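You operate a simulated robot arm through the tools that you are given. There is no shell and no other tool. Be economical: measure what you need, move in short steps, check, and stop when the job is done.

Carry out the task below with a simulated two-armed robot. There is one attempt and no reset: what you move stays moved.

JOB
Wipe up the spill on the door end of the plank table with the green cloth and put it back.

It is judged by the outcome, as a careful person would: the job done as asked, and still so three seconds after it is handed in. It fails if anything else is knocked over, pushed out of place, dropped, spilled or broken. Flat cloth is picked up by pressing the open fingertips on it (5 to 10 N) and closing them slowly along it; thin cloth reads only 2 to 8 mm in the jaws.

ROBOT AND FRAMES
Two 7-joint arms with two-finger parallel grippers on one trunk, on a base that drives. Base frame: it is fixed to the floor where the robot stands at the start and does not move with it; the origin is under the middle of the robot, x ahead of it, y to its left, z up; the surface under the hand at the start is at about z = 72. Lengths are in cm, angles in rad, forces in N, time in s.
The left shoulder is at the start at [6.2, 19.8, 97.9], the right one opposite. With the tool pointing down near the work surface each hand reaches from about 30 to 72 cm from the robot's upright axis, wherever it stands, measured 20 degrees to its own side. Payload 1.57 kg a hand.
The tool frame of a hand sits at the grasp point between the pads (the TCP): z along the fingers, y along the line on which they close. The tips reach 3 cm beyond it. Largest opening 11 cm; finger width 2.4, thickness 1.2; the body of the gripper, 4.8 by 11.2 cm, starts 7.8 cm behind the TCP.
Orientation is told as [roll, pitch, yaw] about the base's x, y, z axes, in that order, counted from this pose: with the fingers straight down and closing along the base's y, the tool's x points along the base's -x, its y along +y and its z along -z.

CONTROLS
- The arms move only by the tool send_rows. It takes "left_plan", "right_plan" or both (then of equal length, played together; a hand with none holds still); each is text: rows parted by semicolons, each of 6 numbers parted by spaces: the shift along the tool's x, y, z in cm, then the turn, a rotation vector about the tool's x, y, z in rad. In form: dx dy dz rx ry rz; .... A call has 1 to 8 rows; each row shifts and turns the commanded pose from where the row before left it, along the tool's axes as they then stand. "left_claw" and "right_claw" are, for a hand that has rows, the opening in per cent of the stroke, from 0 (shut) to 100 (fully open), set as the call begins (left out, the last holds). Each row takes 0.2 s and may step no farther than 5 cm and 0.15 rad from the row before; otherwise, or with a gripper value out of range, the whole call is refused. Where a pose cannot be reached the arm comes as near as it can. A force on the tool above 40 N (or 10 N above the force at the start of the call, whichever is more), or a blocked arm, ends the call early, and 0.2 s more pass. The fingers move at their own pace (about 7.2 cm/s each) and stop on an object; they squeeze with about 30 N. The grip force told is the motor's: it shows also when the fingers shut on nothing. Time passes only in rows, and 0.2 s behind the last, so rows that do not move let the fingers close. The reply holds the time, the measured pose of the TCP, the force on the tool along the base axes, the opening and the grip force, in the units named above and with some noise, with the torque about the TCP (base axes, N m) and any sound that the robot's microphone picked up.
- Cameras (640 x 400 px; columns grow to the right, rows downward): "scene" is now at [9.05, 3.11, 155.98]; the picture's right is [0.54, -0.84, 0.00], its down [-0.69, -0.44, -0.57] and it looks along [0.48, 0.31, -0.82] (base axes); focal length 249 px, centre (320, 200). "left" rides on the left gripper at [7, -1.6, -14.1] in its tool frame; the picture's right is [0.23, 0.97, 0.00], its down [-0.85, 0.20, -0.48] and it looks along [-0.47, 0.11, 0.88] (tool axes); focal length 222 px, centre (320, 200). "right" rides on the right gripper at [7, 1.6, -14.1] in its tool frame; the picture's right is [-0.23, 0.97, 0.00], its down [-0.86, -0.20, -0.48] and it looks along [-0.47, -0.11, 0.88] (tool axes); focal length 222 px, centre (320, 200).
- grab_frame(camera): a new picture of that camera. No time passes.
- lift_body(by): slides the trunk up (or, below 0, down) by that many cm; the arms and the scene camera ride with it, the base frame stays. It gives what a move gives, with no picture.
- steer(legs): drives the robot by 1 to 6 legs, each [ahead, left, turn to the left] in cm, cm and rad, along the robot's own axes; the way and the turn of a leg run together, so that a leg with both is an arc; at most 150 cm and 3.142 rad a leg. The arms and the cameras ride along, it lands a little off, and it stops where it bumps. It gives what a move gives.
- aim_head(pan, tilt): turns the head with the scene camera to pan (to the left, within 1.501 rad either way) and tilt (down, from -0.506 to 1.204), counted from straight ahead of the robot. It gives what a move gives.
- measure_at(camera, pixels): for up to 12 pixels [column, row] of the newest picture of that camera ("zoom" is the newest enlarged one), the place [x, y, z] in the base frame of the surface seen there, good to about 0.2 cm, but the place of the scene camera against the robot may be out by one fixed shift of up to 1.8 cm in any direction. No time passes.
- inspect(camera, box): a new picture of the part [left, top, right, bottom] of that camera's present view, enlarged. No time passes.
- sign_off(): hands the job in; it is judged then, once.

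Keep the steps short. Do not move on a guess: measure, check each grasp and each placing, and mend mistakes. In all there are 80 turns and 58 pictures (those below and enlarged ones count). Leave the grippers open and the arms clear of the work at the hand-in unless told otherwise, and finish with a single line.

The tools are called after "Request:" as a command line: name --argument value ..., lists and objects as JSON in quotes. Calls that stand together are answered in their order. send_rows: Moves the arms, as the interface text tells. Its arguments: {"type":"object","properties":{"left_plan":{"type":"string"},"left_claw":{"type":"number"},"right_plan":{"type":"string"},"right_claw":{"type":"number"}},"required":[]} The other tools are called the same way: lift_body (by) slides the trunk up or down; steer (legs) drives the base; aim_head (pan, tilt) turns the head that bears the scene camera; grab_frame (camera) takes a picture; measure_at (camera, pixels) gives the place of the surface under pixels of a picture; inspect (camera, box) takes an enlarged picture of a part of a camera's view; sign_off () hands the job in.

At the start:

```text
time: 0.0
left_tcp_pos: [44.74, 35.32, 90.24]
left_ee_rot: [-0.001, 0.001, 0.0]
left_force: [-0.3, 0.2, 0.3]
left_wrist_torque: [0.0, 0.0, 0.0]
left_opening: 10.97
left_finger_force: 0.1
right_tcp_pos: [38.04, -0.05, 98.92]
right_ee_rot: [-0.001, 0.0, 0.0]
right_force: [-0.3, 0.0, 0.0]
right_wrist_torque: [-0.01, -0.02, -0.06]
right_opening: 11.01
right_finger_force: 0.0
trunk travel left (down, up): [-57.5, 41.5]
robot x, y, heading: [0.05, -0.1, 0.002]
head pan, tilt: [0.571, 0.96]
```

scene: 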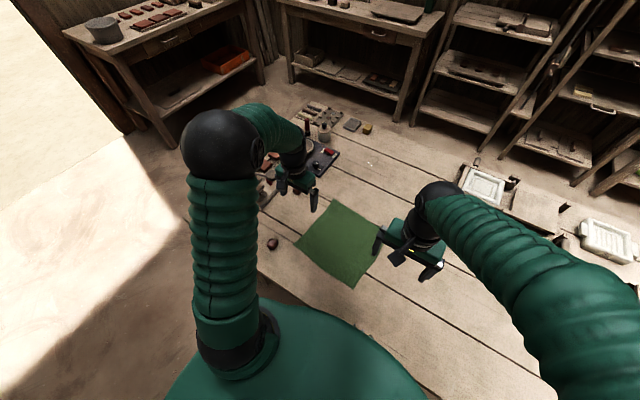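
right: 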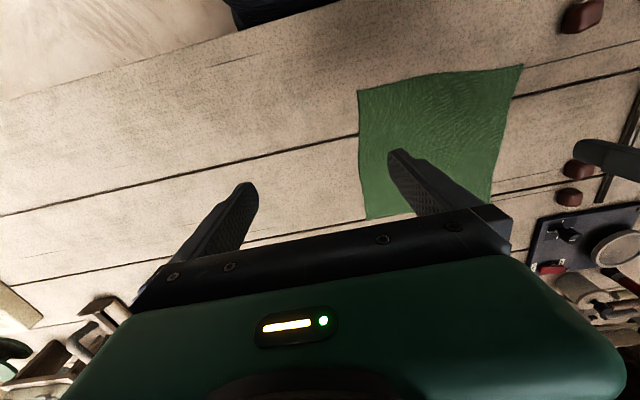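
left: 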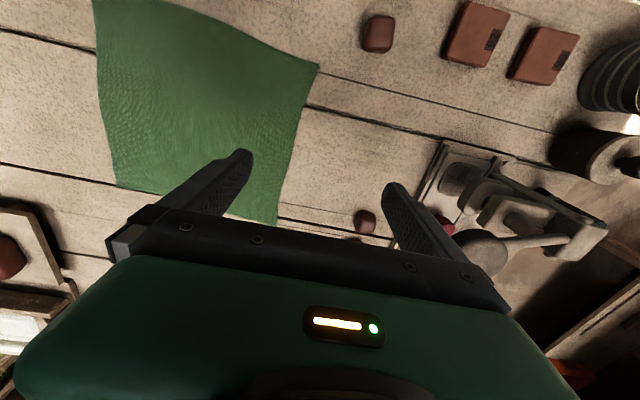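

I see the green cloth on the plank table, but no clear spill yet. First I'll look left, then right, to find the door and the spill.

Request:
aim_head --pan -0.6 --tilt 0.7

Request:
grab_frame --camera "scene"

Request:
aim_head --pan 0.9 --tilt 0.5

Request:
grab_frame --camera "scene"

```text
time: 1.4
left_tcp_pos: [44.62, 35.22, 90.43]
left_ee_rot: [-0.001, -0.001, 0.001]
left_force: [0.1, -0.1, 0.2]
left_wrist_torque: [-0.04, -0.01, -0.02]
left_opening: 11.01
left_finger_force: 0.1
right_tcp_pos: [38.11, -0.04, 98.95]
right_ee_rot: [-0.003, 0.001, 0.0]
right_force: [0.5, 0.2, 0.8]
right_wrist_torque: [0.01, 0.01, 0.0]
right_opening: 11.0
right_finger_force: 0.1
trunk travel left (down, up): [-57.5, 41.5]
robot x, y, heading: [0.26, 0.51, 0.001]
head pan, tilt: [-0.6, 0.7]
```

```text
54 pictures are left
```

scene: 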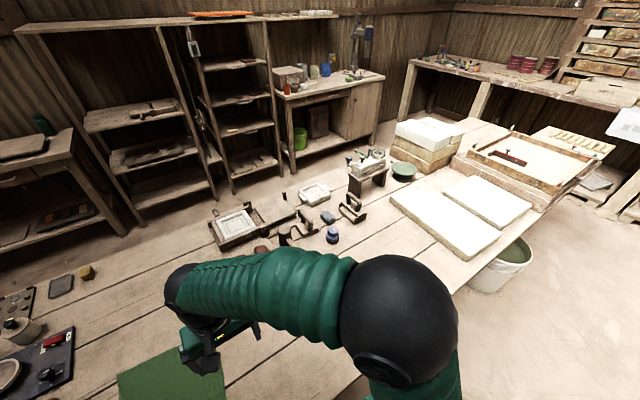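

```text
time: 3.0
left_tcp_pos: [44.67, 35.22, 90.29]
left_ee_rot: [0.0, 0.001, -0.001]
left_force: [-0.6, 0.6, -0.5]
left_wrist_torque: [0.02, -0.02, -0.01]
left_opening: 11.01
left_finger_force: 0.0
right_tcp_pos: [38.08, -0.07, 98.83]
right_ee_rot: [0.0, -0.001, -0.001]
right_force: [0.2, 0.7, 0.1]
right_wrist_torque: [0.0, 0.04, 0.02]
right_opening: 10.98
right_finger_force: 0.0
trunk travel left (down, up): [-57.5, 41.5]
robot x, y, heading: [-0.11, -0.04, 0.001]
head pan, tilt: [0.901, 0.499]
```

```text
53 pictures are left
```

scene: 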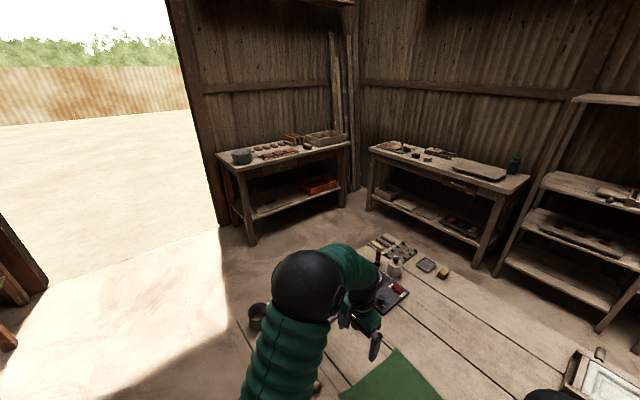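

The doorway is to the left (+y), so the door end is the table's left end, partly hidden by the left arm. I'll look there more steeply.

Request:
aim_head --pan 1.0 --tilt 1.0

Request:
inspect --camera "scene" --box '[200, 60, 520, 260]'

Request:
grab_frame --camera "scene"

```text
time: 3.9
left_tcp_pos: [44.73, 35.22, 90.37]
left_ee_rot: [0.001, -0.002, -0.001]
left_force: [0.3, -0.3, -0.3]
left_wrist_torque: [-0.02, 0.03, 0.01]
left_opening: 10.99
left_finger_force: 0.0
right_tcp_pos: [37.96, 0.01, 98.74]
right_ee_rot: [-0.002, 0.001, 0.001]
right_force: [0.8, -0.9, 0.5]
right_wrist_torque: [-0.01, -0.01, -0.04]
right_opening: 11.0
right_finger_force: 0.0
trunk travel left (down, up): [-57.5, 41.5]
robot x, y, heading: [-0.39, -0.02, 0.002]
head pan, tilt: [1.0, 1.0]
```

```text
2.00 times, centred on (360, 160) of scene
```

zoom: 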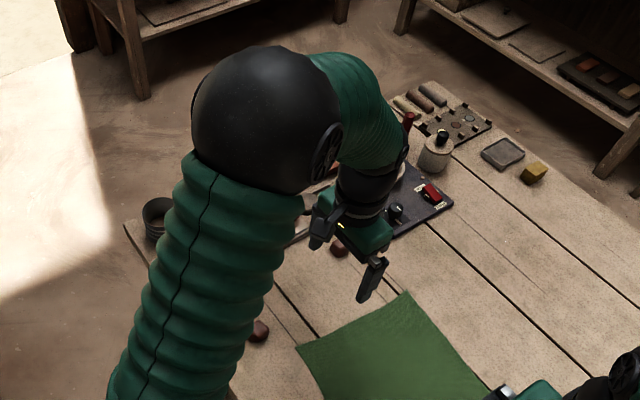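

```text
51 pictures are left
```

scene: 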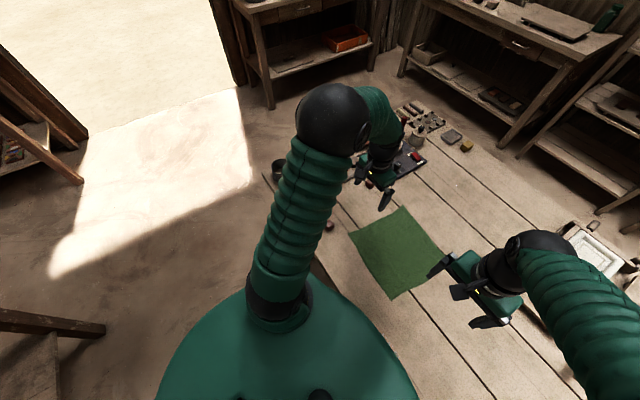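

No spill yet; the left arm hides the near-left corner. I'll measure points in the left wrist picture to locate the objects and the table end.

Request:
grab_frame --camera "left"

Request:
measure_at --camera "left" --pixels '[[378, 33], [475, 35], [540, 55], [625, 80], [575, 150], [440, 110], [365, 220], [590, 10], [300, 20], [600, 320], [480, 250], [20, 245]]'

Request:
measure_at --camera "scene" --pixels '[[328, 224], [280, 168], [351, 230], [403, 206], [443, 256], [395, 298], [265, 175], [320, 265], [420, 110], [452, 136], [415, 160], [465, 145]]'

```text
50 pictures are left
```

left: 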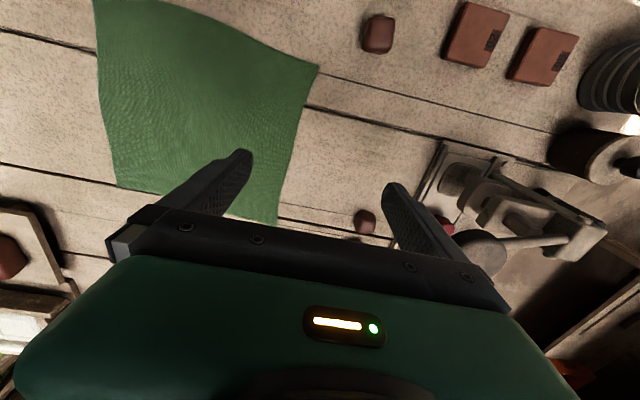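

```text
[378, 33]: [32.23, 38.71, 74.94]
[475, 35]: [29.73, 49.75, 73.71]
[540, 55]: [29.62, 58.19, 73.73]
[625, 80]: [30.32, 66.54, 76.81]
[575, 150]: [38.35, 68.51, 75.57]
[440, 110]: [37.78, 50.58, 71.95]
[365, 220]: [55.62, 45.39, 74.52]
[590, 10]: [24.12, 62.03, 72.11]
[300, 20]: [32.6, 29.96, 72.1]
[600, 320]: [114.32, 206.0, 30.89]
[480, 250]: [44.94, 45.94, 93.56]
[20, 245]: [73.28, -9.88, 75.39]
```

```text
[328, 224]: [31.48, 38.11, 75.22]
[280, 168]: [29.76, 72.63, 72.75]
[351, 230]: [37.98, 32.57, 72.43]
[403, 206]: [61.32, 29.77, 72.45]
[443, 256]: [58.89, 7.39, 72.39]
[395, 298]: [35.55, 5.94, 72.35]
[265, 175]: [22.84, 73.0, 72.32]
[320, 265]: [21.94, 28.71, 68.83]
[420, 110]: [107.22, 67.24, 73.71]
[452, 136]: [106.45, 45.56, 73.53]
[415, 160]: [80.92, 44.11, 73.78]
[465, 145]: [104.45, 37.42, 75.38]
```

Table surface z≈72, cloth spans x 35–61, y 6–33. The table runs to y≈74. I'll raise the left hand and yaw it so its camera looks toward the door end.

Request:
send_rows --left_plan "0 0 -3 0 0 -0.1; 0 0 -3 0 0 -0.15; 0 0 -3 0 0 -0.15; 0 0 -3 0 0 -0.15; 0 0 -3 0 0 -0.15; 0 0 -2 0 0 -0.15; 0 0 -2 0 0 -0.1; 0 0 0 0 0 0"

Request:
grab_frame --camera "left"

Request:
grab_frame --camera "scene"

```text
time: 5.7
left_tcp_pos: [44.58, 35.41, 109.4]
left_ee_rot: [0.0, -0.001, 0.951]
left_force: [0.0, 0.8, -0.1]
left_wrist_torque: [-0.01, 0.0, -0.03]
left_opening: 11.01
left_finger_force: 0.1
right_tcp_pos: [37.97, -0.0, 98.94]
right_ee_rot: [-0.003, 0.0, 0.0]
right_force: [-0.3, -0.9, -0.1]
right_wrist_torque: [0.02, -0.03, 0.0]
right_opening: 11.01
right_finger_force: 0.1
trunk travel left (down, up): [-57.5, 41.5]
robot x, y, heading: [-0.34, -0.47, -0.002]
head pan, tilt: [1.0, 1.0]
```

```text
49 pictures are left
```

left: 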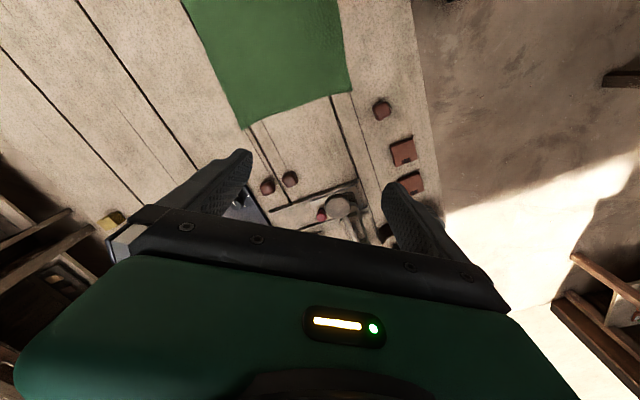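

```text
48 pictures are left
```

scene: 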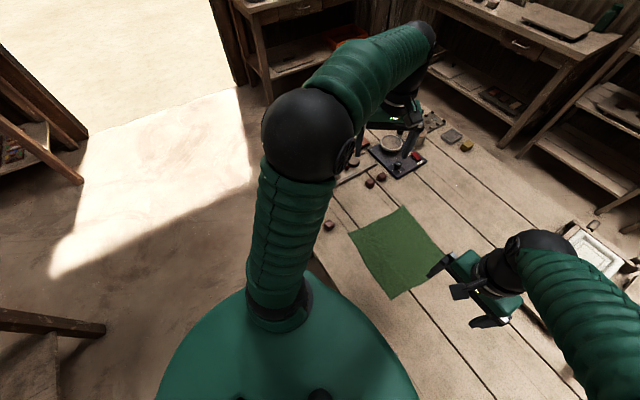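

There were faint pale specks near (370,163) in the first picture; now they should be around (455,180). I'll zoom there.

Request:
inspect --camera "scene" --box '[340, 100, 560, 238]'

```text
2.90 times, centred on (450, 169) of scene
```

zoom: 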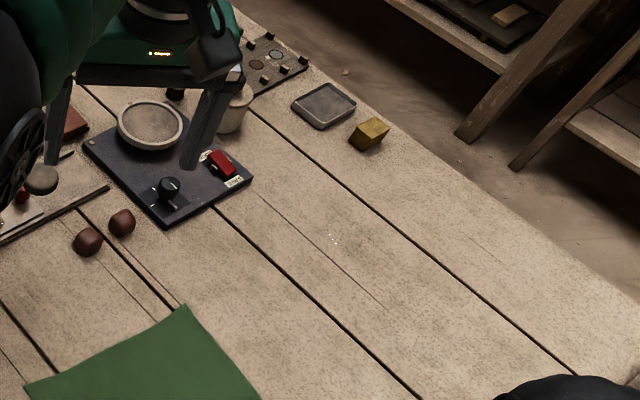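

There are sparkles at zoom (333,238) – perhaps a clear, wet spill. Zooming closer and aiming the head there.

Request:
aim_head --pan 0.45 --tilt 0.9

Request:
grab_frame --camera "scene"

```text
time: 6.7
left_tcp_pos: [44.54, 35.24, 109.41]
left_ee_rot: [-0.002, 0.0, 0.95]
left_force: [0.1, -0.5, -0.2]
left_wrist_torque: [-0.01, -0.01, 0.01]
left_opening: 11.01
left_finger_force: 0.1
right_tcp_pos: [38.05, -0.03, 98.86]
right_ee_rot: [-0.002, 0.0, 0.002]
right_force: [0.2, -0.4, -0.7]
right_wrist_torque: [0.02, 0.0, -0.02]
right_opening: 11.0
right_finger_force: 0.0
trunk travel left (down, up): [-57.5, 41.5]
robot x, y, heading: [0.21, -0.19, 0.001]
head pan, tilt: [0.45, 0.901]
```

```text
46 pictures are left
```

scene: 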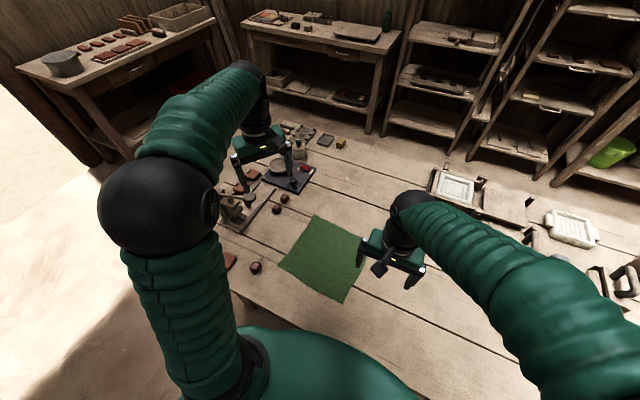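

Zoom in on the middle of the table, x≈80–90.

Request:
inspect --camera "scene" --box '[290, 140, 418, 220]'

Request:
measure_at --camera "zoom" --pixels '[[320, 200], [200, 150], [400, 100], [300, 260]]'

```text
5.00 times, centred on (354, 180) of scene
```

zoom: 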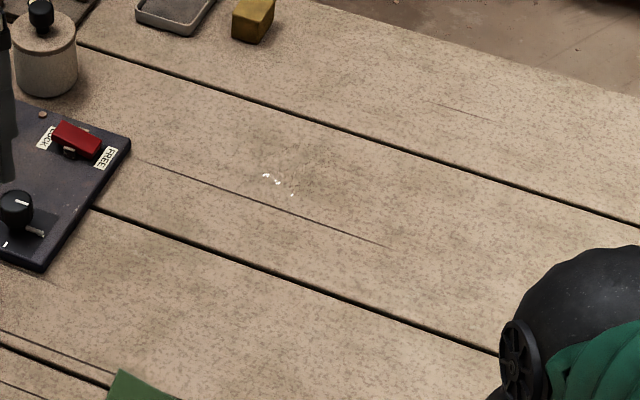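

```text
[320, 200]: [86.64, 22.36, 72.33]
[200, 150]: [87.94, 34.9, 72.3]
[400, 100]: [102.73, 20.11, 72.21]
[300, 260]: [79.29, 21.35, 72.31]
```

There's a clear wet patch with white glints at about (87–89, 25). I'll check the other end for a second spill, and the gap in front of the robot since the spill is beyond present reach (~90 cm).

Request:
aim_head --pan -0.7 --tilt 0.85

Request:
grab_frame --camera "scene"

Request:
measure_at --camera "scene" --pixels '[[500, 190], [420, 270], [440, 110], [300, 130], [200, 290], [360, 350], [520, 230], [250, 170], [330, 180], [380, 330]]'

Request:
aim_head --pan 0.1 --tilt 1.2

Request:
grab_frame --camera "scene"

```text
time: 8.1
left_tcp_pos: [44.68, 35.27, 109.36]
left_ee_rot: [0.0, 0.0, 0.949]
left_force: [0.4, 0.0, -0.2]
left_wrist_torque: [0.01, 0.01, 0.0]
left_opening: 10.98
left_finger_force: 0.1
right_tcp_pos: [37.99, -0.12, 98.94]
right_ee_rot: [-0.003, 0.0, 0.001]
right_force: [-0.1, 0.6, -0.3]
right_wrist_torque: [0.0, -0.03, -0.03]
right_opening: 11.01
right_finger_force: 0.1
trunk travel left (down, up): [-57.5, 41.5]
robot x, y, heading: [0.04, -0.0, -0.0]
head pan, tilt: [-0.7, 0.85]
```

```text
44 pictures are left
```

scene: 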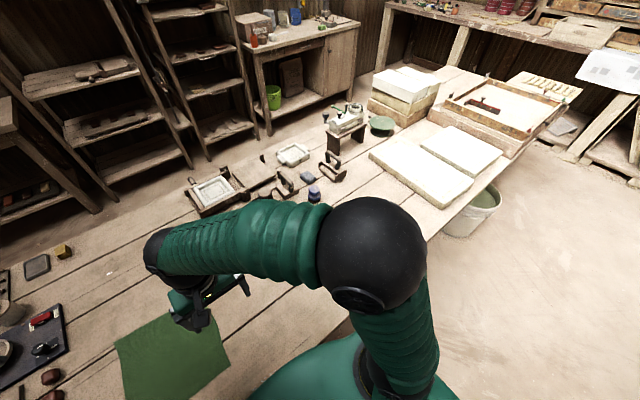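

```text
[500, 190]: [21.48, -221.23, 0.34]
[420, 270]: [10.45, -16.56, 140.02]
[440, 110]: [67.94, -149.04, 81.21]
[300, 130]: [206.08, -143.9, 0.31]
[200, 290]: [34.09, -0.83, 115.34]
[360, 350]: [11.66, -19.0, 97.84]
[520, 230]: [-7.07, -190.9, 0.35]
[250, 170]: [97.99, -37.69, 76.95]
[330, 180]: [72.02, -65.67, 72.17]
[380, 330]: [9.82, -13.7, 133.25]
```

```text
time: 9.2
left_tcp_pos: [44.66, 35.27, 109.45]
left_ee_rot: [0.0, -0.001, 0.951]
left_force: [0.7, 0.0, 0.7]
left_wrist_torque: [0.03, 0.01, 0.0]
left_opening: 11.0
left_finger_force: 0.1
right_tcp_pos: [37.98, -0.09, 98.99]
right_ee_rot: [-0.002, -0.001, -0.001]
right_force: [0.5, 0.4, -0.2]
right_wrist_torque: [0.01, -0.01, 0.01]
right_opening: 11.01
right_finger_force: 0.1
trunk travel left (down, up): [-57.5, 41.5]
robot x, y, heading: [-0.29, -0.15, -0.001]
head pan, tilt: [0.099, 1.201]
```

```text
43 pictures are left
```

scene: 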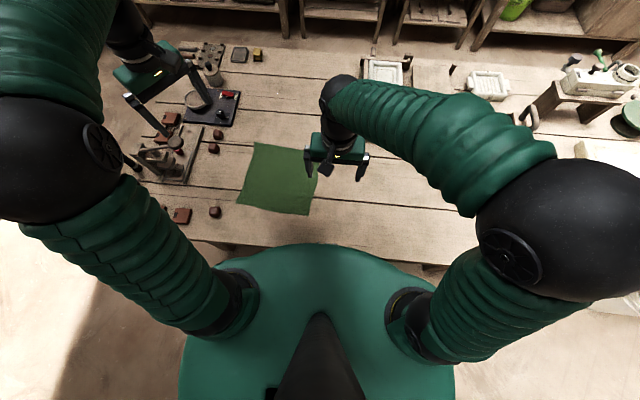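

I'll measure the torso's front rim, table front/back edges and the shelves behind to judge where the robot can stand.

Request:
measure_at --camera "scene" --pixels '[[320, 246], [270, 258], [380, 254], [230, 240], [440, 262], [300, 60], [330, 45], [340, 13], [215, 5], [300, 235], [420, 45], [285, 35]]'

Request:
inspect --camera "scene" --box '[180, 40, 340, 140]'

Request:
measure_at --camera "zoom" --pixels '[[320, 200], [420, 180], [420, 250], [520, 180], [270, 60], [400, 120]]'

```text
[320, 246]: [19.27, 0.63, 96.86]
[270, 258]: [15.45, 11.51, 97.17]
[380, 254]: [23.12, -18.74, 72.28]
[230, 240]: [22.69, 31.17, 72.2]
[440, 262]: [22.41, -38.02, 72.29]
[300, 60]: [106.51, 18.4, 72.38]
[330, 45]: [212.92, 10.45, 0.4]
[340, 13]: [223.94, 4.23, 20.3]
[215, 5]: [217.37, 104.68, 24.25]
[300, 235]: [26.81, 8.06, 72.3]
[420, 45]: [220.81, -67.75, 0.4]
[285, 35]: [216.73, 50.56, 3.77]
```

```text
4.00 times, centred on (260, 90) of scene
```

zoom: 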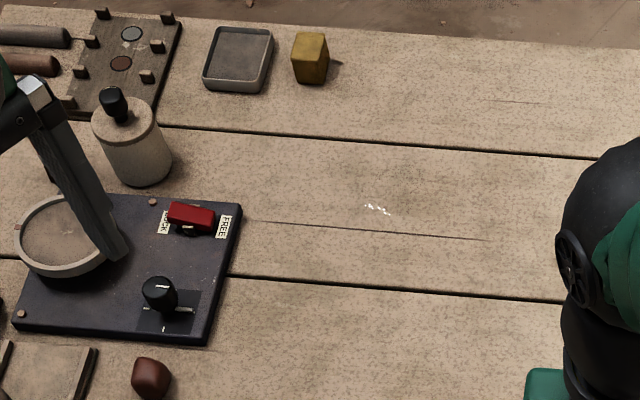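

```text
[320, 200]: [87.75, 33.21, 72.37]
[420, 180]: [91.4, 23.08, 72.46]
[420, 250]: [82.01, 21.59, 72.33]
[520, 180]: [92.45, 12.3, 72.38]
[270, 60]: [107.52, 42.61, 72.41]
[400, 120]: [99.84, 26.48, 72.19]
```

There's about 100 cm of free floor behind the table (back edge ≈ 115, shelves ≈ 217), so I can fetch the cloth from here and wipe from behind. I turn the left hand back straight and move the right hand aside.

Request:
send_rows --left_plan "0 0 0 0 0 0.15; 0 0 0 0 0 0.15; 0 0 0 0 0 0.15; 0 0 0 0 0 0.15; 0 0 0 0 0 0.15; 0 0 0 0 0 0.15; 0 0 0 0 0 0.05; 0 0 0 0 0 0" --right_plan "0 -2 0 0 0 0; 0 -2 0 0 0 0; 0 -2 0 0 0 0; 0 -2 0 0 0 0; 0 -2 0 0 0 0; 0 -2 0 0 0 0; 0 -2 0 0 0 0; 0 0 0 0 0 0"

Request:
send_rows --left_plan "0.5 -3 2 0 0 0; 0.5 -3 3 0 0 0; 0.5 -3 3 0 0 0; 0.5 -3 3 0 0 0; 0.5 -3 3 0 0 0; 0.5 -1.3 3 0 0 0; 0.5 0 3 0 0 0; 0 0 0 0 0 0"

Request:
grab_frame --camera "left"

Request:
grab_frame --camera "scene"

```text
time: 11.0
left_tcp_pos: [44.73, 35.23, 109.42]
left_ee_rot: [0.001, 0.0, -0.002]
left_force: [0.4, -0.2, 0.7]
left_wrist_torque: [-0.02, 0.01, 0.02]
left_opening: 10.99
left_finger_force: 0.0
right_tcp_pos: [37.9, -14.11, 99.05]
right_ee_rot: [-0.001, 0.001, 0.0]
right_force: [-0.3, -0.5, -0.3]
right_wrist_torque: [-0.02, -0.01, -0.02]
right_opening: 10.99
right_finger_force: 0.0
trunk travel left (down, up): [-57.5, 41.5]
robot x, y, heading: [0.46, 0.37, -0.0]
head pan, tilt: [0.099, 1.201]
```

```text
time: 12.8
left_tcp_pos: [41.28, 18.87, 89.25]
left_ee_rot: [0.0, 0.0, -0.001]
left_force: [0.1, -0.7, -0.8]
left_wrist_torque: [-0.03, 0.02, 0.0]
left_opening: 11.02
left_finger_force: 0.0
right_tcp_pos: [37.84, -14.07, 99.07]
right_ee_rot: [0.0, 0.001, 0.001]
right_force: [0.3, -0.5, 0.6]
right_wrist_torque: [-0.01, -0.01, 0.01]
right_opening: 10.99
right_finger_force: 0.0
trunk travel left (down, up): [-57.5, 41.5]
robot x, y, heading: [-0.22, 0.2, -0.007]
head pan, tilt: [0.099, 1.201]
```

```text
41 pictures are left
```

left: 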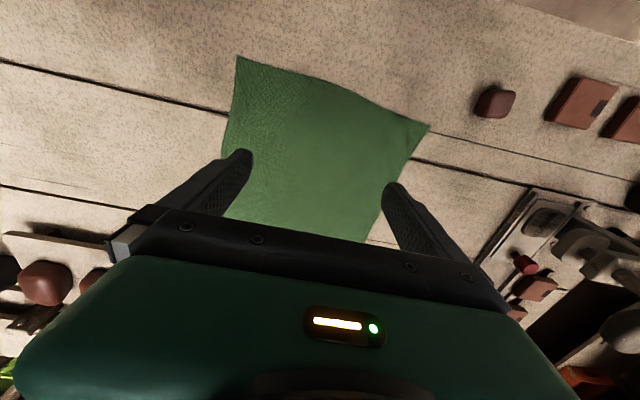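

```text
40 pictures are left
```

scene: 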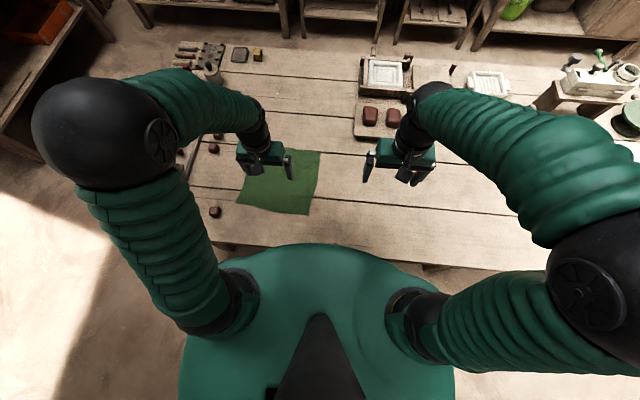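

Measuring the cloth's outline for the grasp and for putting it back later.

Request:
measure_at --camera "left" --pixels '[[239, 60], [427, 126], [330, 88], [225, 210], [362, 240], [300, 150], [385, 215]]'

Request:
measure_at --camera "scene" --pixels '[[238, 202], [306, 213], [319, 152], [272, 207], [262, 145]]'

```text
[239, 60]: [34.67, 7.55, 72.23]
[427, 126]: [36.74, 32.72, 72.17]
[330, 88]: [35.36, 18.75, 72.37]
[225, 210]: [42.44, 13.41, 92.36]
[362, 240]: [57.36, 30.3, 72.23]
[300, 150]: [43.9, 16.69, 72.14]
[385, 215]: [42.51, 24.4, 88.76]
```

```text
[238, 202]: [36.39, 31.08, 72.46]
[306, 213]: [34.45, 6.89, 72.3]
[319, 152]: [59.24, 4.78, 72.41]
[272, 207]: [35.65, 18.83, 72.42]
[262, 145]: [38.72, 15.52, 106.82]
```

Cloth corners: about (34.5,7), (36.5,32), (61,30), (59,5.5). I'll pinch at (40,19), near the front edge. Descend to just above with half-open fingers.

Request:
send_rows --left_plan "0.3 0 3 0 0 0; 0.5 0 3 0 0 0; 0.5 0 3 0 0 0; 0 0 3 0 0 0; 0 0 1 0 0 0; 0 0 0 0 0 0" --left_claw 60

Request:
send_rows --left_plan "0 0 0.3 0 0 0; 0 0 0.3 0 0 0; 0 0 0.2 0 0 0; 0 0 0.2 0 0 0; 0 0 0 0 0 0"

```text
time: 14.2
left_tcp_pos: [40.02, 18.94, 76.24]
left_ee_rot: [0.001, 0.001, -0.001]
left_force: [-0.2, 0.1, -0.1]
left_wrist_torque: [-0.01, 0.01, -0.01]
left_opening: 6.58
left_finger_force: 0.1
right_tcp_pos: [37.96, -14.11, 99.07]
right_ee_rot: [0.0, 0.0, 0.001]
right_force: [0.6, 0.3, 1.2]
right_wrist_torque: [0.03, 0.03, 0.0]
right_opening: 10.99
right_finger_force: 0.1
trunk travel left (down, up): [-57.5, 41.5]
robot x, y, heading: [0.09, 0.05, -0.0]
head pan, tilt: [0.099, 1.201]
```

```text
time: 15.4
left_tcp_pos: [40.01, 18.88, 75.4]
left_ee_rot: [0.0, 0.001, -0.001]
left_force: [0.5, 0.0, -0.6]
left_wrist_torque: [0.03, 0.0, 0.01]
left_opening: 6.57
left_finger_force: 0.1
right_tcp_pos: [38.02, -14.04, 98.99]
right_ee_rot: [0.0, 0.001, 0.002]
right_force: [-0.7, 0.3, 0.5]
right_wrist_torque: [-0.01, -0.02, 0.01]
right_opening: 11.01
right_finger_force: 0.2
trunk travel left (down, up): [-57.5, 41.5]
robot x, y, heading: [0.28, -0.11, 0.002]
head pan, tilt: [0.099, 1.201]
```

No contact yet; a little lower.

Request:
send_rows --left_plan "0 0 0.15 0 0 0; 0 0 0.15 0 0 0; 0 0 0.1 0 0 0; 0 0 0 0 0 0"

```text
time: 16.4
left_tcp_pos: [39.96, 18.98, 75.2]
left_ee_rot: [0.0, 0.0, 0.0]
left_force: [0.3, 2.2, 13.2]
left_wrist_torque: [-0.12, 0.02, -0.02]
left_opening: 6.59
left_finger_force: 0.1
right_tcp_pos: [37.83, -14.21, 98.96]
right_ee_rot: [0.001, 0.0, 0.0]
right_force: [0.0, 0.2, -0.3]
right_wrist_torque: [0.01, -0.03, -0.02]
right_opening: 11.0
right_finger_force: 0.1
trunk travel left (down, up): [-57.5, 41.5]
robot x, y, heading: [0.16, 0.02, -0.005]
head pan, tilt: [0.099, 1.201]
```

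13 N is a bit high; ease up 0.07 cm and begin closing in steps.

Request:
send_rows --left_plan "0 0 -0.07 0 0 0; 0 0 0 0 0 0"

Request:
send_rows --left_plan "0 0 0 0 0 0; 0 0 0 0 0 0" --left_claw 45

Request:
send_rows --left_plan "0 0 0 0 0 0; 0 0 0 0 0 0" --left_claw 30

```text
time: 17.0
left_tcp_pos: [39.89, 19.03, 75.16]
left_ee_rot: [0.0, 0.001, -0.002]
left_force: [0.6, 1.9, 7.0]
left_wrist_torque: [-0.02, -0.01, 0.0]
left_opening: 6.58
left_finger_force: 0.1
right_tcp_pos: [37.89, -14.17, 99.13]
right_ee_rot: [-0.001, -0.001, 0.001]
right_force: [0.6, 1.0, 0.4]
right_wrist_torque: [0.03, -0.01, 0.01]
right_opening: 10.99
right_finger_force: 0.1
trunk travel left (down, up): [-57.5, 41.5]
robot x, y, heading: [-0.07, 0.05, -0.001]
head pan, tilt: [0.099, 1.201]
```

```text
time: 17.6
left_tcp_pos: [39.92, 18.95, 75.1]
left_ee_rot: [0.001, 0.0, 0.001]
left_force: [-0.4, -0.1, 6.4]
left_wrist_torque: [-0.01, 0.02, -0.02]
left_opening: 4.84
left_finger_force: 0.1
right_tcp_pos: [37.92, -14.23, 99.05]
right_ee_rot: [-0.001, 0.001, -0.002]
right_force: [0.8, 0.9, 0.0]
right_wrist_torque: [-0.02, 0.0, -0.01]
right_opening: 10.98
right_finger_force: 0.1
trunk travel left (down, up): [-57.5, 41.5]
robot x, y, heading: [0.18, 0.18, 0.0]
head pan, tilt: [0.099, 1.201]
```

```text
time: 18.2
left_tcp_pos: [39.87, 18.9, 75.08]
left_ee_rot: [-0.001, 0.0, -0.001]
left_force: [-0.7, -0.2, 4.7]
left_wrist_torque: [-0.01, -0.01, -0.01]
left_opening: 3.18
left_finger_force: 0.0
right_tcp_pos: [37.88, -14.13, 99.05]
right_ee_rot: [0.0, 0.0, 0.0]
right_force: [-0.5, 1.0, 0.2]
right_wrist_torque: [0.0, 0.01, 0.03]
right_opening: 11.02
right_finger_force: 0.2
trunk travel left (down, up): [-57.5, 41.5]
robot x, y, heading: [-0.09, 0.01, 0.002]
head pan, tilt: [0.099, 1.201]
```

Force down to 4.7 N; press a hair more and finish closing.

Request:
send_rows --left_plan "0 0 0.05 0 0 0; 0 0 0 0 0 0" --left_claw 18

Request:
send_rows --left_plan "0 0 0 0 0 0; 0 0 0 0 0 0; 0 0 0 0 0 0" --left_claw 0

Request:
grab_frame --camera "left"

```text
time: 18.8
left_tcp_pos: [39.81, 18.81, 75.14]
left_ee_rot: [0.0, -0.002, 0.0]
left_force: [0.8, 0.6, 10.8]
left_wrist_torque: [0.02, -0.02, -0.03]
left_opening: 2.01
left_finger_force: 0.5
right_tcp_pos: [37.81, -14.28, 98.87]
right_ee_rot: [0.0, 0.001, 0.001]
right_force: [-1.1, -0.6, -0.8]
right_wrist_torque: [0.01, 0.0, 0.02]
right_opening: 11.0
right_finger_force: 0.2
trunk travel left (down, up): [-57.5, 41.5]
robot x, y, heading: [-0.26, -0.06, 0.0]
head pan, tilt: [0.099, 1.201]
```

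```text
time: 19.6
left_tcp_pos: [39.82, 18.79, 75.09]
left_ee_rot: [0.0, -0.001, -0.001]
left_force: [-0.1, -1.5, 14.0]
left_wrist_torque: [0.01, -0.02, 0.0]
left_opening: 0.18
left_finger_force: 23.5
right_tcp_pos: [37.74, -14.13, 99.04]
right_ee_rot: [0.0, -0.002, 0.0]
right_force: [-0.9, -0.5, 0.2]
right_wrist_torque: [-0.01, 0.05, 0.01]
right_opening: 11.03
right_finger_force: 0.0
trunk travel left (down, up): [-57.5, 41.5]
robot x, y, heading: [-0.06, 0.2, 0.002]
head pan, tilt: [0.099, 1.201]
```

```text
39 pictures are left
```

left: 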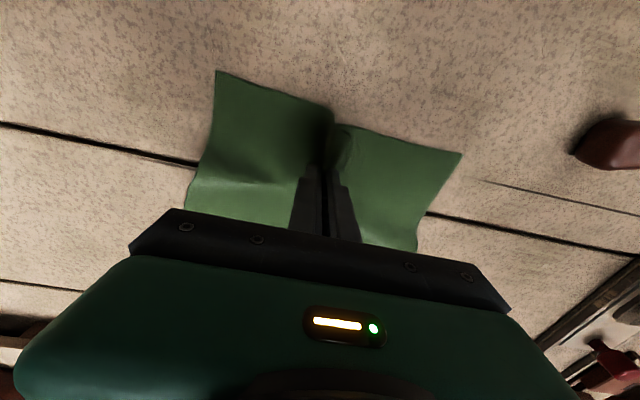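

Opening 1.8 mm and a clear fold between the fingers. Lift slowly and check.

Request:
send_rows --left_plan "0 0 -1 0 0 0; 0 0 -2 0 0 0; 0 0 -3 0 0 0; 0 0 -4 0 0 0; 0 0 -5 0 0 0; 0 0 -5 0 0 0; 0 0 -5 0 0 0; 0 0 0 0 0 0"

Request:
grab_frame --camera "left"

Request:
aim_head --pan 1.1 --tilt 0.55

Request:
grab_frame --camera "scene"

```text
time: 21.4
left_tcp_pos: [39.91, 18.99, 99.91]
left_ee_rot: [0.0, -0.001, 0.0]
left_force: [-0.5, 0.6, -0.4]
left_wrist_torque: [0.01, 0.01, -0.03]
left_opening: 0.21
left_finger_force: 24.2
right_tcp_pos: [37.98, -14.08, 99.03]
right_ee_rot: [0.0, -0.001, 0.0]
right_force: [0.6, -0.7, 0.3]
right_wrist_torque: [0.0, 0.03, -0.01]
right_opening: 10.99
right_finger_force: 0.1
trunk travel left (down, up): [-57.5, 41.5]
robot x, y, heading: [0.12, -0.09, 0.001]
head pan, tilt: [0.099, 1.201]
```

```text
38 pictures are left
```

left: 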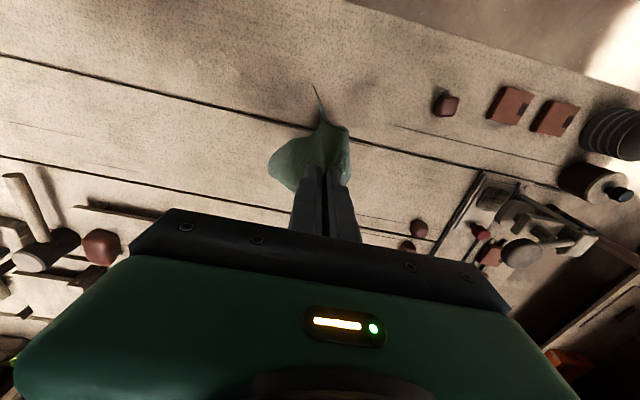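

```text
time: 22.6
left_tcp_pos: [39.96, 19.04, 99.93]
left_ee_rot: [0.0, 0.0, 0.001]
left_force: [0.0, 0.1, -0.2]
left_wrist_torque: [-0.02, 0.01, 0.0]
left_opening: 0.18
left_finger_force: 24.4
right_tcp_pos: [37.94, -13.98, 99.17]
right_ee_rot: [0.0, -0.001, 0.0]
right_force: [0.0, 0.0, 0.3]
right_wrist_torque: [-0.02, 0.02, -0.04]
right_opening: 10.99
right_finger_force: 0.0
trunk travel left (down, up): [-57.5, 41.5]
robot x, y, heading: [0.19, 0.07, -0.004]
head pan, tilt: [1.1, 0.55]
```

```text
37 pictures are left
```

scene: 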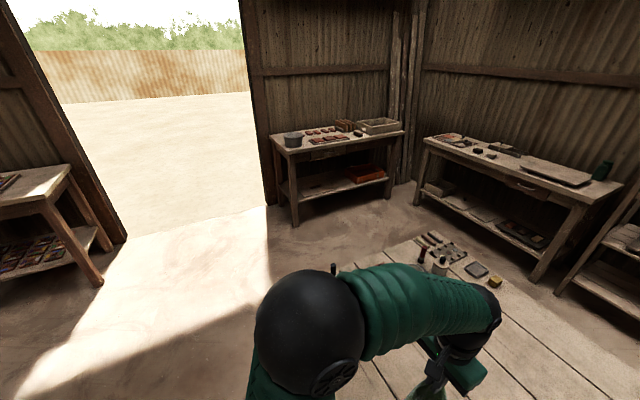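

The cloth is held. Now I measure floor landmarks for the way around the door end.

Request:
measure_at --camera "scene" --pixels '[[295, 225], [388, 190], [417, 203], [530, 280], [100, 285], [300, 150], [570, 292], [640, 325], [420, 238], [275, 250], [340, 225], [480, 250]]'

```text
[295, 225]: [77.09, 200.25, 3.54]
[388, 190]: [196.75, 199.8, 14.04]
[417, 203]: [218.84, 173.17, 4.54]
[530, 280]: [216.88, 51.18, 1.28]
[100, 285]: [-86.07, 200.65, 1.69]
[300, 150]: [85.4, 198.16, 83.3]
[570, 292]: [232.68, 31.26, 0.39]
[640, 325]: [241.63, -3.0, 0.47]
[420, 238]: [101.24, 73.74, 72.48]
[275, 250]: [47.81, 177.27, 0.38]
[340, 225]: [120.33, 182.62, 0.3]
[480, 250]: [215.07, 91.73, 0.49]
```

Benches: one at y≥198, one at x≥215; the table ends at y≈74. Corridors are over 100 cm wide. I raise the trunk so that the hanging cloth clears everything, then drive back and left.

Request:
lift_body --by 22

Request:
steer --legs '[[-30, 0, 0], [0, 135, 0], [0, 0, 1.571], [0, 0, 1.571]]'

Request:
grab_frame --camera "scene"

```text
time: 25.0
left_tcp_pos: [39.9, 18.96, 121.86]
left_ee_rot: [0.0, -0.001, 0.001]
left_force: [-0.1, -0.5, 0.1]
left_wrist_torque: [0.0, -0.05, 0.04]
left_opening: 0.22
left_finger_force: 24.0
right_tcp_pos: [37.95, -14.15, 120.87]
right_ee_rot: [0.002, 0.0, 0.0]
right_force: [0.9, 0.7, 0.5]
right_wrist_torque: [0.0, 0.02, -0.02]
right_opening: 11.0
right_finger_force: 0.1
trunk travel left (down, up): [-79.5, 19.5]
robot x, y, heading: [0.09, -0.22, 0.002]
head pan, tilt: [1.1, 0.55]
```

```text
time: 41.1
left_tcp_pos: [-69.93, 119.46, 121.83]
left_ee_rot: [0.002, 0.0, -3.141]
left_force: [0.2, 0.5, -0.1]
left_wrist_torque: [0.01, 0.02, -0.01]
left_opening: 0.21
left_finger_force: 23.5
right_tcp_pos: [-67.93, 152.56, 120.94]
right_ee_rot: [0.0, 0.0, -3.141]
right_force: [0.7, 0.0, 0.1]
right_wrist_torque: [0.0, -0.01, 0.02]
right_opening: 10.98
right_finger_force: 0.0
trunk travel left (down, up): [-79.5, 19.5]
robot x, y, heading: [-29.98, 138.31, 3.141]
head pan, tilt: [1.1, 0.55]
```

```text
36 pictures are left
```

scene: 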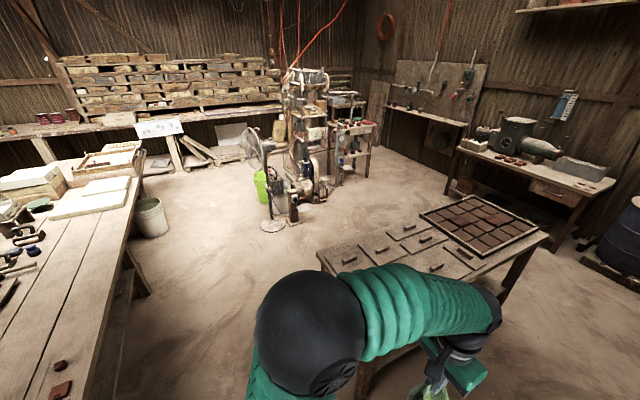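

Arrived, facing -x; another bench is in front, clear below the hands. Now back up along the corridor and sidestep behind the table.

Request:
steer --legs '[[-95, 0, 0], [-97, 0, 0], [0, 94, 0]]'

Request:
aim_head --pan 0.2 --tilt 0.9

Request:
grab_frame --camera "scene"

```text
time: 55.2
left_tcp_pos: [123.17, 29.49, 121.99]
left_ee_rot: [0.004, 0.0, -3.141]
left_force: [1.0, -0.2, 0.5]
left_wrist_torque: [0.01, 0.01, 0.01]
left_opening: 0.21
left_finger_force: 23.6
right_tcp_pos: [125.05, 62.68, 120.89]
right_ee_rot: [0.003, -0.001, -3.141]
right_force: [0.2, 0.1, 1.0]
right_wrist_torque: [-0.02, 0.01, 0.0]
right_opening: 10.97
right_finger_force: 0.0
trunk travel left (down, up): [-79.5, 19.5]
robot x, y, heading: [162.95, 48.16, -3.141]
head pan, tilt: [1.1, 0.55]
```

```text
time: 56.4
left_tcp_pos: [123.26, 29.21, 121.94]
left_ee_rot: [-0.001, -0.001, -3.141]
left_force: [0.4, 0.6, 0.6]
left_wrist_torque: [0.0, -0.04, 0.0]
left_opening: 0.2
left_finger_force: 23.4
right_tcp_pos: [125.11, 62.28, 120.99]
right_ee_rot: [-0.001, -0.001, -3.14]
right_force: [-0.7, -0.1, -0.6]
right_wrist_torque: [0.02, -0.01, 0.0]
right_opening: 11.0
right_finger_force: 0.0
trunk travel left (down, up): [-79.5, 19.5]
robot x, y, heading: [162.95, 48.17, -3.142]
head pan, tilt: [0.201, 0.901]
```

```text
35 pictures are left
```

scene: 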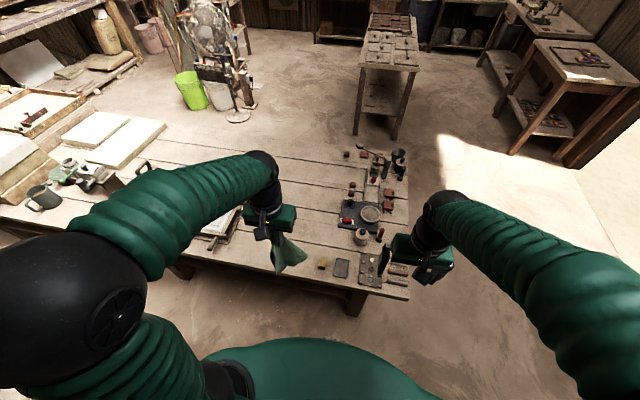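

Good position. Zoom on the spill region left of the dark panel.

Request:
inspect --camera "scene" --box '[230, 130, 430, 290]'

Request:
inspect --camera "scene" --box '[280, 180, 360, 240]'

Request:
measure_at --camera "zoom" --pixels '[[320, 200], [100, 100], [500, 350], [260, 300]]'

```text
2.50 times, centred on (330, 210) of scene
```

zoom: 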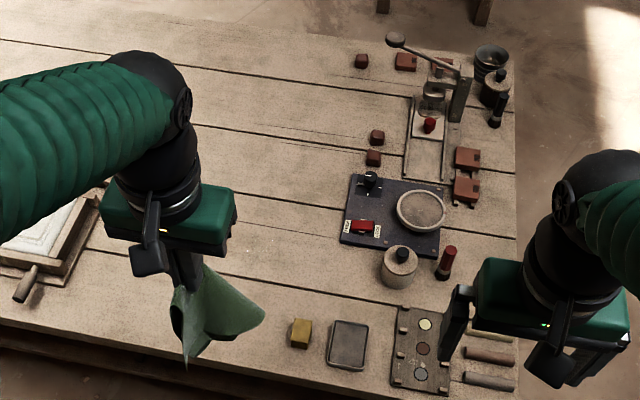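

```text
6.67 times, centred on (320, 210) of scene
```

zoom: 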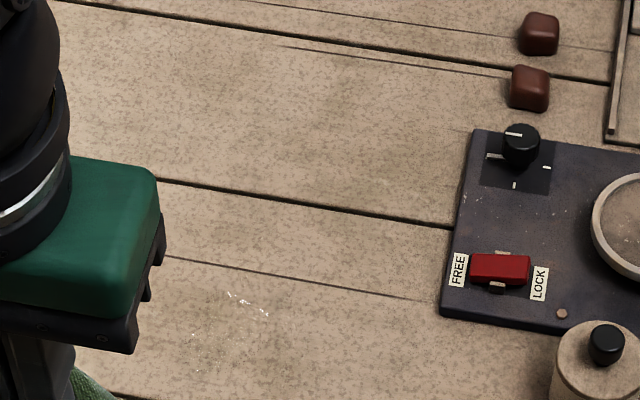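

```text
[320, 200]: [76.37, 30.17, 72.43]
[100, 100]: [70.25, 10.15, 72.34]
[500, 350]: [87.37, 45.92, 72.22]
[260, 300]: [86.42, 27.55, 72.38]
```

Glints at zoom (230–268, 293–315) and (195–220, 335–365): spill around x 86–92, y 22–28. The hand hides part, so I shift the left hand 14 cm to −y and look again.

Request:
send_rows --left_plan "0 3 0 0 0 0; 0 4 0 0 0 0; 0 4 0 0 0 0; 0 4 0 0 0 0; 0 0 0 0 0 0"

Request:
aim_head --pan 0.3 --tilt 1.0

Request:
inspect --camera "scene" --box '[270, 120, 430, 220]'

```text
time: 57.6
left_tcp_pos: [123.49, 13.82, 122.05]
left_ee_rot: [0.0, -0.003, 3.141]
left_force: [-0.2, -0.2, -0.6]
left_wrist_torque: [-0.04, 0.0, -0.05]
left_opening: 0.19
left_finger_force: 23.1
right_tcp_pos: [125.25, 62.22, 121.02]
right_ee_rot: [-0.002, -0.001, -3.14]
right_force: [-0.4, 0.1, 0.0]
right_wrist_torque: [-0.05, 0.0, 0.01]
right_opening: 11.0
right_finger_force: 0.0
trunk travel left (down, up): [-79.5, 19.5]
robot x, y, heading: [162.98, 48.1, -3.138]
head pan, tilt: [0.201, 0.901]
```

```text
time: 58.2
left_tcp_pos: [123.34, 13.88, 122.13]
left_ee_rot: [0.0, -0.001, -3.139]
left_force: [0.6, -0.3, -0.6]
left_wrist_torque: [0.04, -0.03, -0.04]
left_opening: 0.2
left_finger_force: 23.3
right_tcp_pos: [125.2, 62.24, 121.04]
right_ee_rot: [-0.002, -0.002, -3.14]
right_force: [-0.7, -0.2, -0.7]
right_wrist_torque: [-0.02, -0.01, -0.01]
right_opening: 11.03
right_finger_force: 0.0
trunk travel left (down, up): [-79.5, 19.5]
robot x, y, heading: [163.25, 47.97, -3.136]
head pan, tilt: [0.3, 1.0]
```

```text
4.00 times, centred on (350, 170) of scene
```

zoom: 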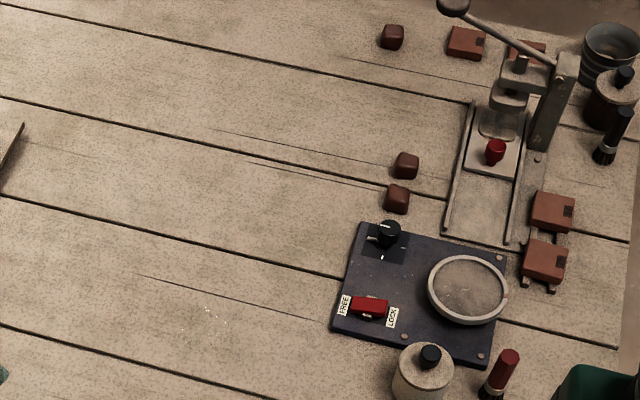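

Request:
inspect --camera "scene" --box '[295, 180, 359, 220]'

Request:
measure_at --camera "zoom" --pixels '[[320, 200], [270, 180], [200, 250], [320, 120], [200, 180], [320, 300], [420, 200]]'

```text
10.00 times, centred on (327, 200) of scene
```

zoom: 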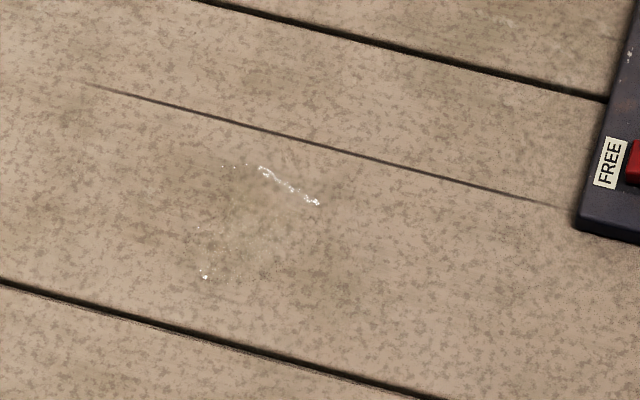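

```text
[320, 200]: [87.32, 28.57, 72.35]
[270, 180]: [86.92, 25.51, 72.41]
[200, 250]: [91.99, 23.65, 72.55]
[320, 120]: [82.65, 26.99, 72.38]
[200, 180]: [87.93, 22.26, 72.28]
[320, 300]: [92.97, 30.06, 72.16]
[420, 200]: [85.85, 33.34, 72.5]
```

The film spans about x 86–94, y 22–30 (centre ≈ 89.5, 26.5). I'll drive 21 cm nearer, then lower the trunk.

Request:
steer --legs '[[21, 0, 0]]'

Request:
lift_body --by -20

Request:
grab_frame --camera "scene"

Request:
grab_frame --camera "left"

```text
time: 59.9
left_tcp_pos: [102.5, 13.85, 122.23]
left_ee_rot: [-0.001, -0.005, -3.138]
left_force: [0.6, -0.1, -0.1]
left_wrist_torque: [-0.01, 0.03, -0.04]
left_opening: 0.21
left_finger_force: 23.6
right_tcp_pos: [104.25, 62.27, 121.16]
right_ee_rot: [0.002, -0.006, -3.138]
right_force: [0.1, 0.4, 0.7]
right_wrist_torque: [-0.02, -0.01, -0.01]
right_opening: 10.98
right_finger_force: 0.1
trunk travel left (down, up): [-79.5, 19.5]
robot x, y, heading: [141.65, 48.14, -3.141]
head pan, tilt: [0.3, 1.0]
```

```text
time: 62.1
left_tcp_pos: [102.16, 13.96, 102.08]
left_ee_rot: [0.002, -0.002, -3.14]
left_force: [-0.4, -0.1, 0.6]
left_wrist_torque: [-0.01, 0.01, 0.01]
left_opening: 0.2
left_finger_force: 24.2
right_tcp_pos: [103.83, 62.09, 101.07]
right_ee_rot: [0.0, -0.001, -3.139]
right_force: [0.3, 0.4, -0.3]
right_wrist_torque: [0.02, -0.02, -0.03]
right_opening: 10.99
right_finger_force: 0.0
trunk travel left (down, up): [-59.5, 39.5]
robot x, y, heading: [141.59, 48.24, -3.14]
head pan, tilt: [0.3, 1.0]
```

```text
30 pictures are left
```

scene: 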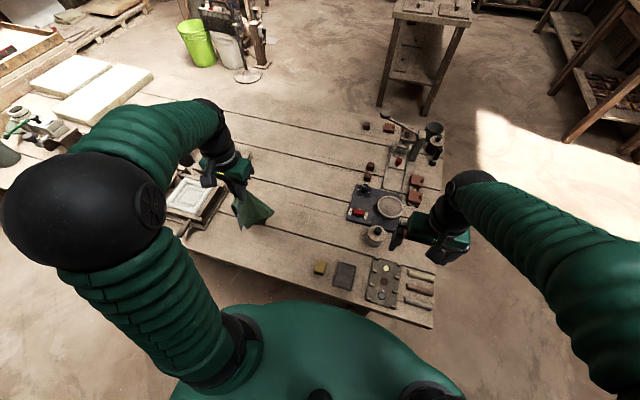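

```text
29 pictures are left
```

left: 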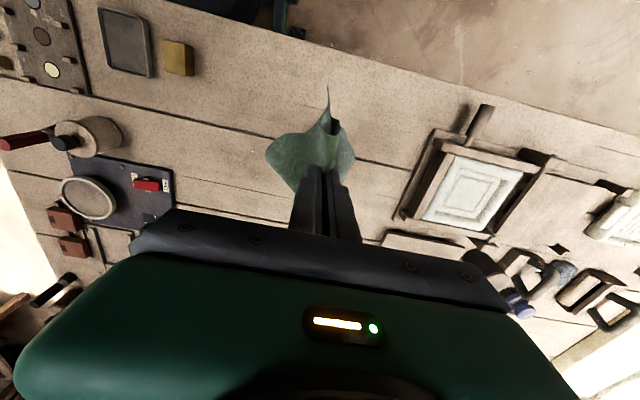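

Now move the hand over to (82, 26) with the cloth hanging.

Request:
send_rows --left_plan "-3 -1 0 0 0 0; -3 -2 0 0 0 0; -4 -2 0 0 0 0; -4 -2 0 0 0 0; -3 -2 0 0 0 0; -2 -2 0 0 0 0; -1 -1 0 0 0 0; 0 0 0 0 0 0"

Request:
send_rows --left_plan "0 0 3 0 0 0; 0 0 3 0 0 0; 1 0 3 0 0 0; 1.5 0 3 0 0 0; 1.5 0 3 0 0 0; 2 0 3 0 0 0; 2 0 3 0 0 0; 1 0 2 0 0 0"

Request:
grab_frame --camera "scene"

```text
time: 63.9
left_tcp_pos: [82.04, 25.96, 102.21]
left_ee_rot: [0.001, -0.001, -3.14]
left_force: [0.6, 0.5, -0.3]
left_wrist_torque: [-0.01, -0.02, -0.02]
left_opening: 0.22
left_finger_force: 23.0
right_tcp_pos: [103.9, 62.07, 101.18]
right_ee_rot: [0.001, -0.003, -3.137]
right_force: [0.3, 0.0, -0.1]
right_wrist_torque: [0.0, 0.01, -0.01]
right_opening: 10.98
right_finger_force: 0.1
trunk travel left (down, up): [-59.5, 39.5]
robot x, y, heading: [141.52, 48.37, -3.141]
head pan, tilt: [0.3, 1.0]
```

```text
time: 65.7
left_tcp_pos: [91.11, 26.07, 79.01]
left_ee_rot: [-0.002, -0.002, -3.141]
left_force: [0.7, -0.2, -0.4]
left_wrist_torque: [0.0, 0.01, -0.05]
left_opening: 0.19
left_finger_force: 22.9
right_tcp_pos: [103.79, 62.14, 101.04]
right_ee_rot: [0.0, -0.002, -3.137]
right_force: [-0.7, -0.3, 0.1]
right_wrist_torque: [0.06, 0.01, 0.0]
right_opening: 11.01
right_finger_force: 0.0
trunk travel left (down, up): [-59.5, 39.5]
robot x, y, heading: [141.82, 48.02, -3.141]
head pan, tilt: [0.3, 1.0]
```

```text
28 pictures are left
```

scene: 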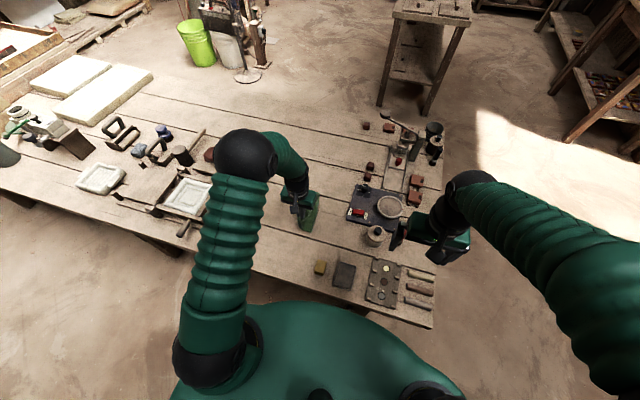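

Continue to x≈95 and down until contact.

Request:
send_rows --left_plan "1.5 0 1.5 0 0 0; 1 0 1 0 0 0; 1 0 0.5 0 0 0; 0 0 0.3 0 0 0; 0 0 0.2 0 0 0; 0 0 0.2 0 0 0; 0 0 0.1 0 0 0; 0 0 0 0 0 0"

Request:
grab_frame --camera "left"

```text
time: 67.5
left_tcp_pos: [94.47, 25.86, 75.45]
left_ee_rot: [-0.001, -0.003, -3.139]
left_force: [0.1, -1.2, 0.6]
left_wrist_torque: [-0.04, -0.01, 0.01]
left_opening: 0.17
left_finger_force: 23.4
right_tcp_pos: [103.87, 62.17, 101.03]
right_ee_rot: [0.0, -0.003, -3.138]
right_force: [0.3, 0.1, 0.6]
right_wrist_torque: [0.0, 0.01, 0.03]
right_opening: 11.0
right_finger_force: 0.1
trunk travel left (down, up): [-59.5, 39.5]
robot x, y, heading: [141.62, 48.04, -3.145]
head pan, tilt: [0.3, 1.0]
```

```text
27 pictures are left
```

left: 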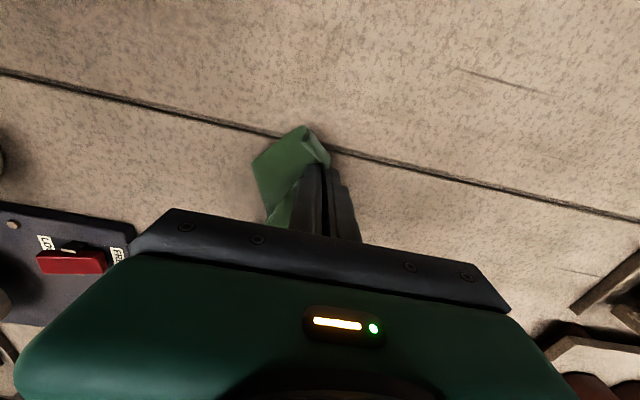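

Just above contact. Press to about 8 N.

Request:
send_rows --left_plan "0 0 0.15 0 0 0; 0 0 0.1 0 0 0; 0 0 0.08 0 0 0; 0 0 0 0 0 0"

```text
time: 68.5
left_tcp_pos: [94.62, 26.01, 75.09]
left_ee_rot: [0.003, -0.007, -3.139]
left_force: [-4.1, -4.5, 27.4]
left_wrist_torque: [0.12, 0.27, 0.01]
left_opening: 0.21
left_finger_force: 23.3
right_tcp_pos: [103.81, 62.17, 101.06]
right_ee_rot: [-0.001, -0.004, -3.138]
right_force: [0.0, 0.2, 0.0]
right_wrist_torque: [-0.01, 0.03, 0.02]
right_opening: 11.0
right_finger_force: 0.2
trunk travel left (down, up): [-59.5, 39.5]
robot x, y, heading: [141.37, 48.19, -3.139]
head pan, tilt: [0.3, 1.0]
```

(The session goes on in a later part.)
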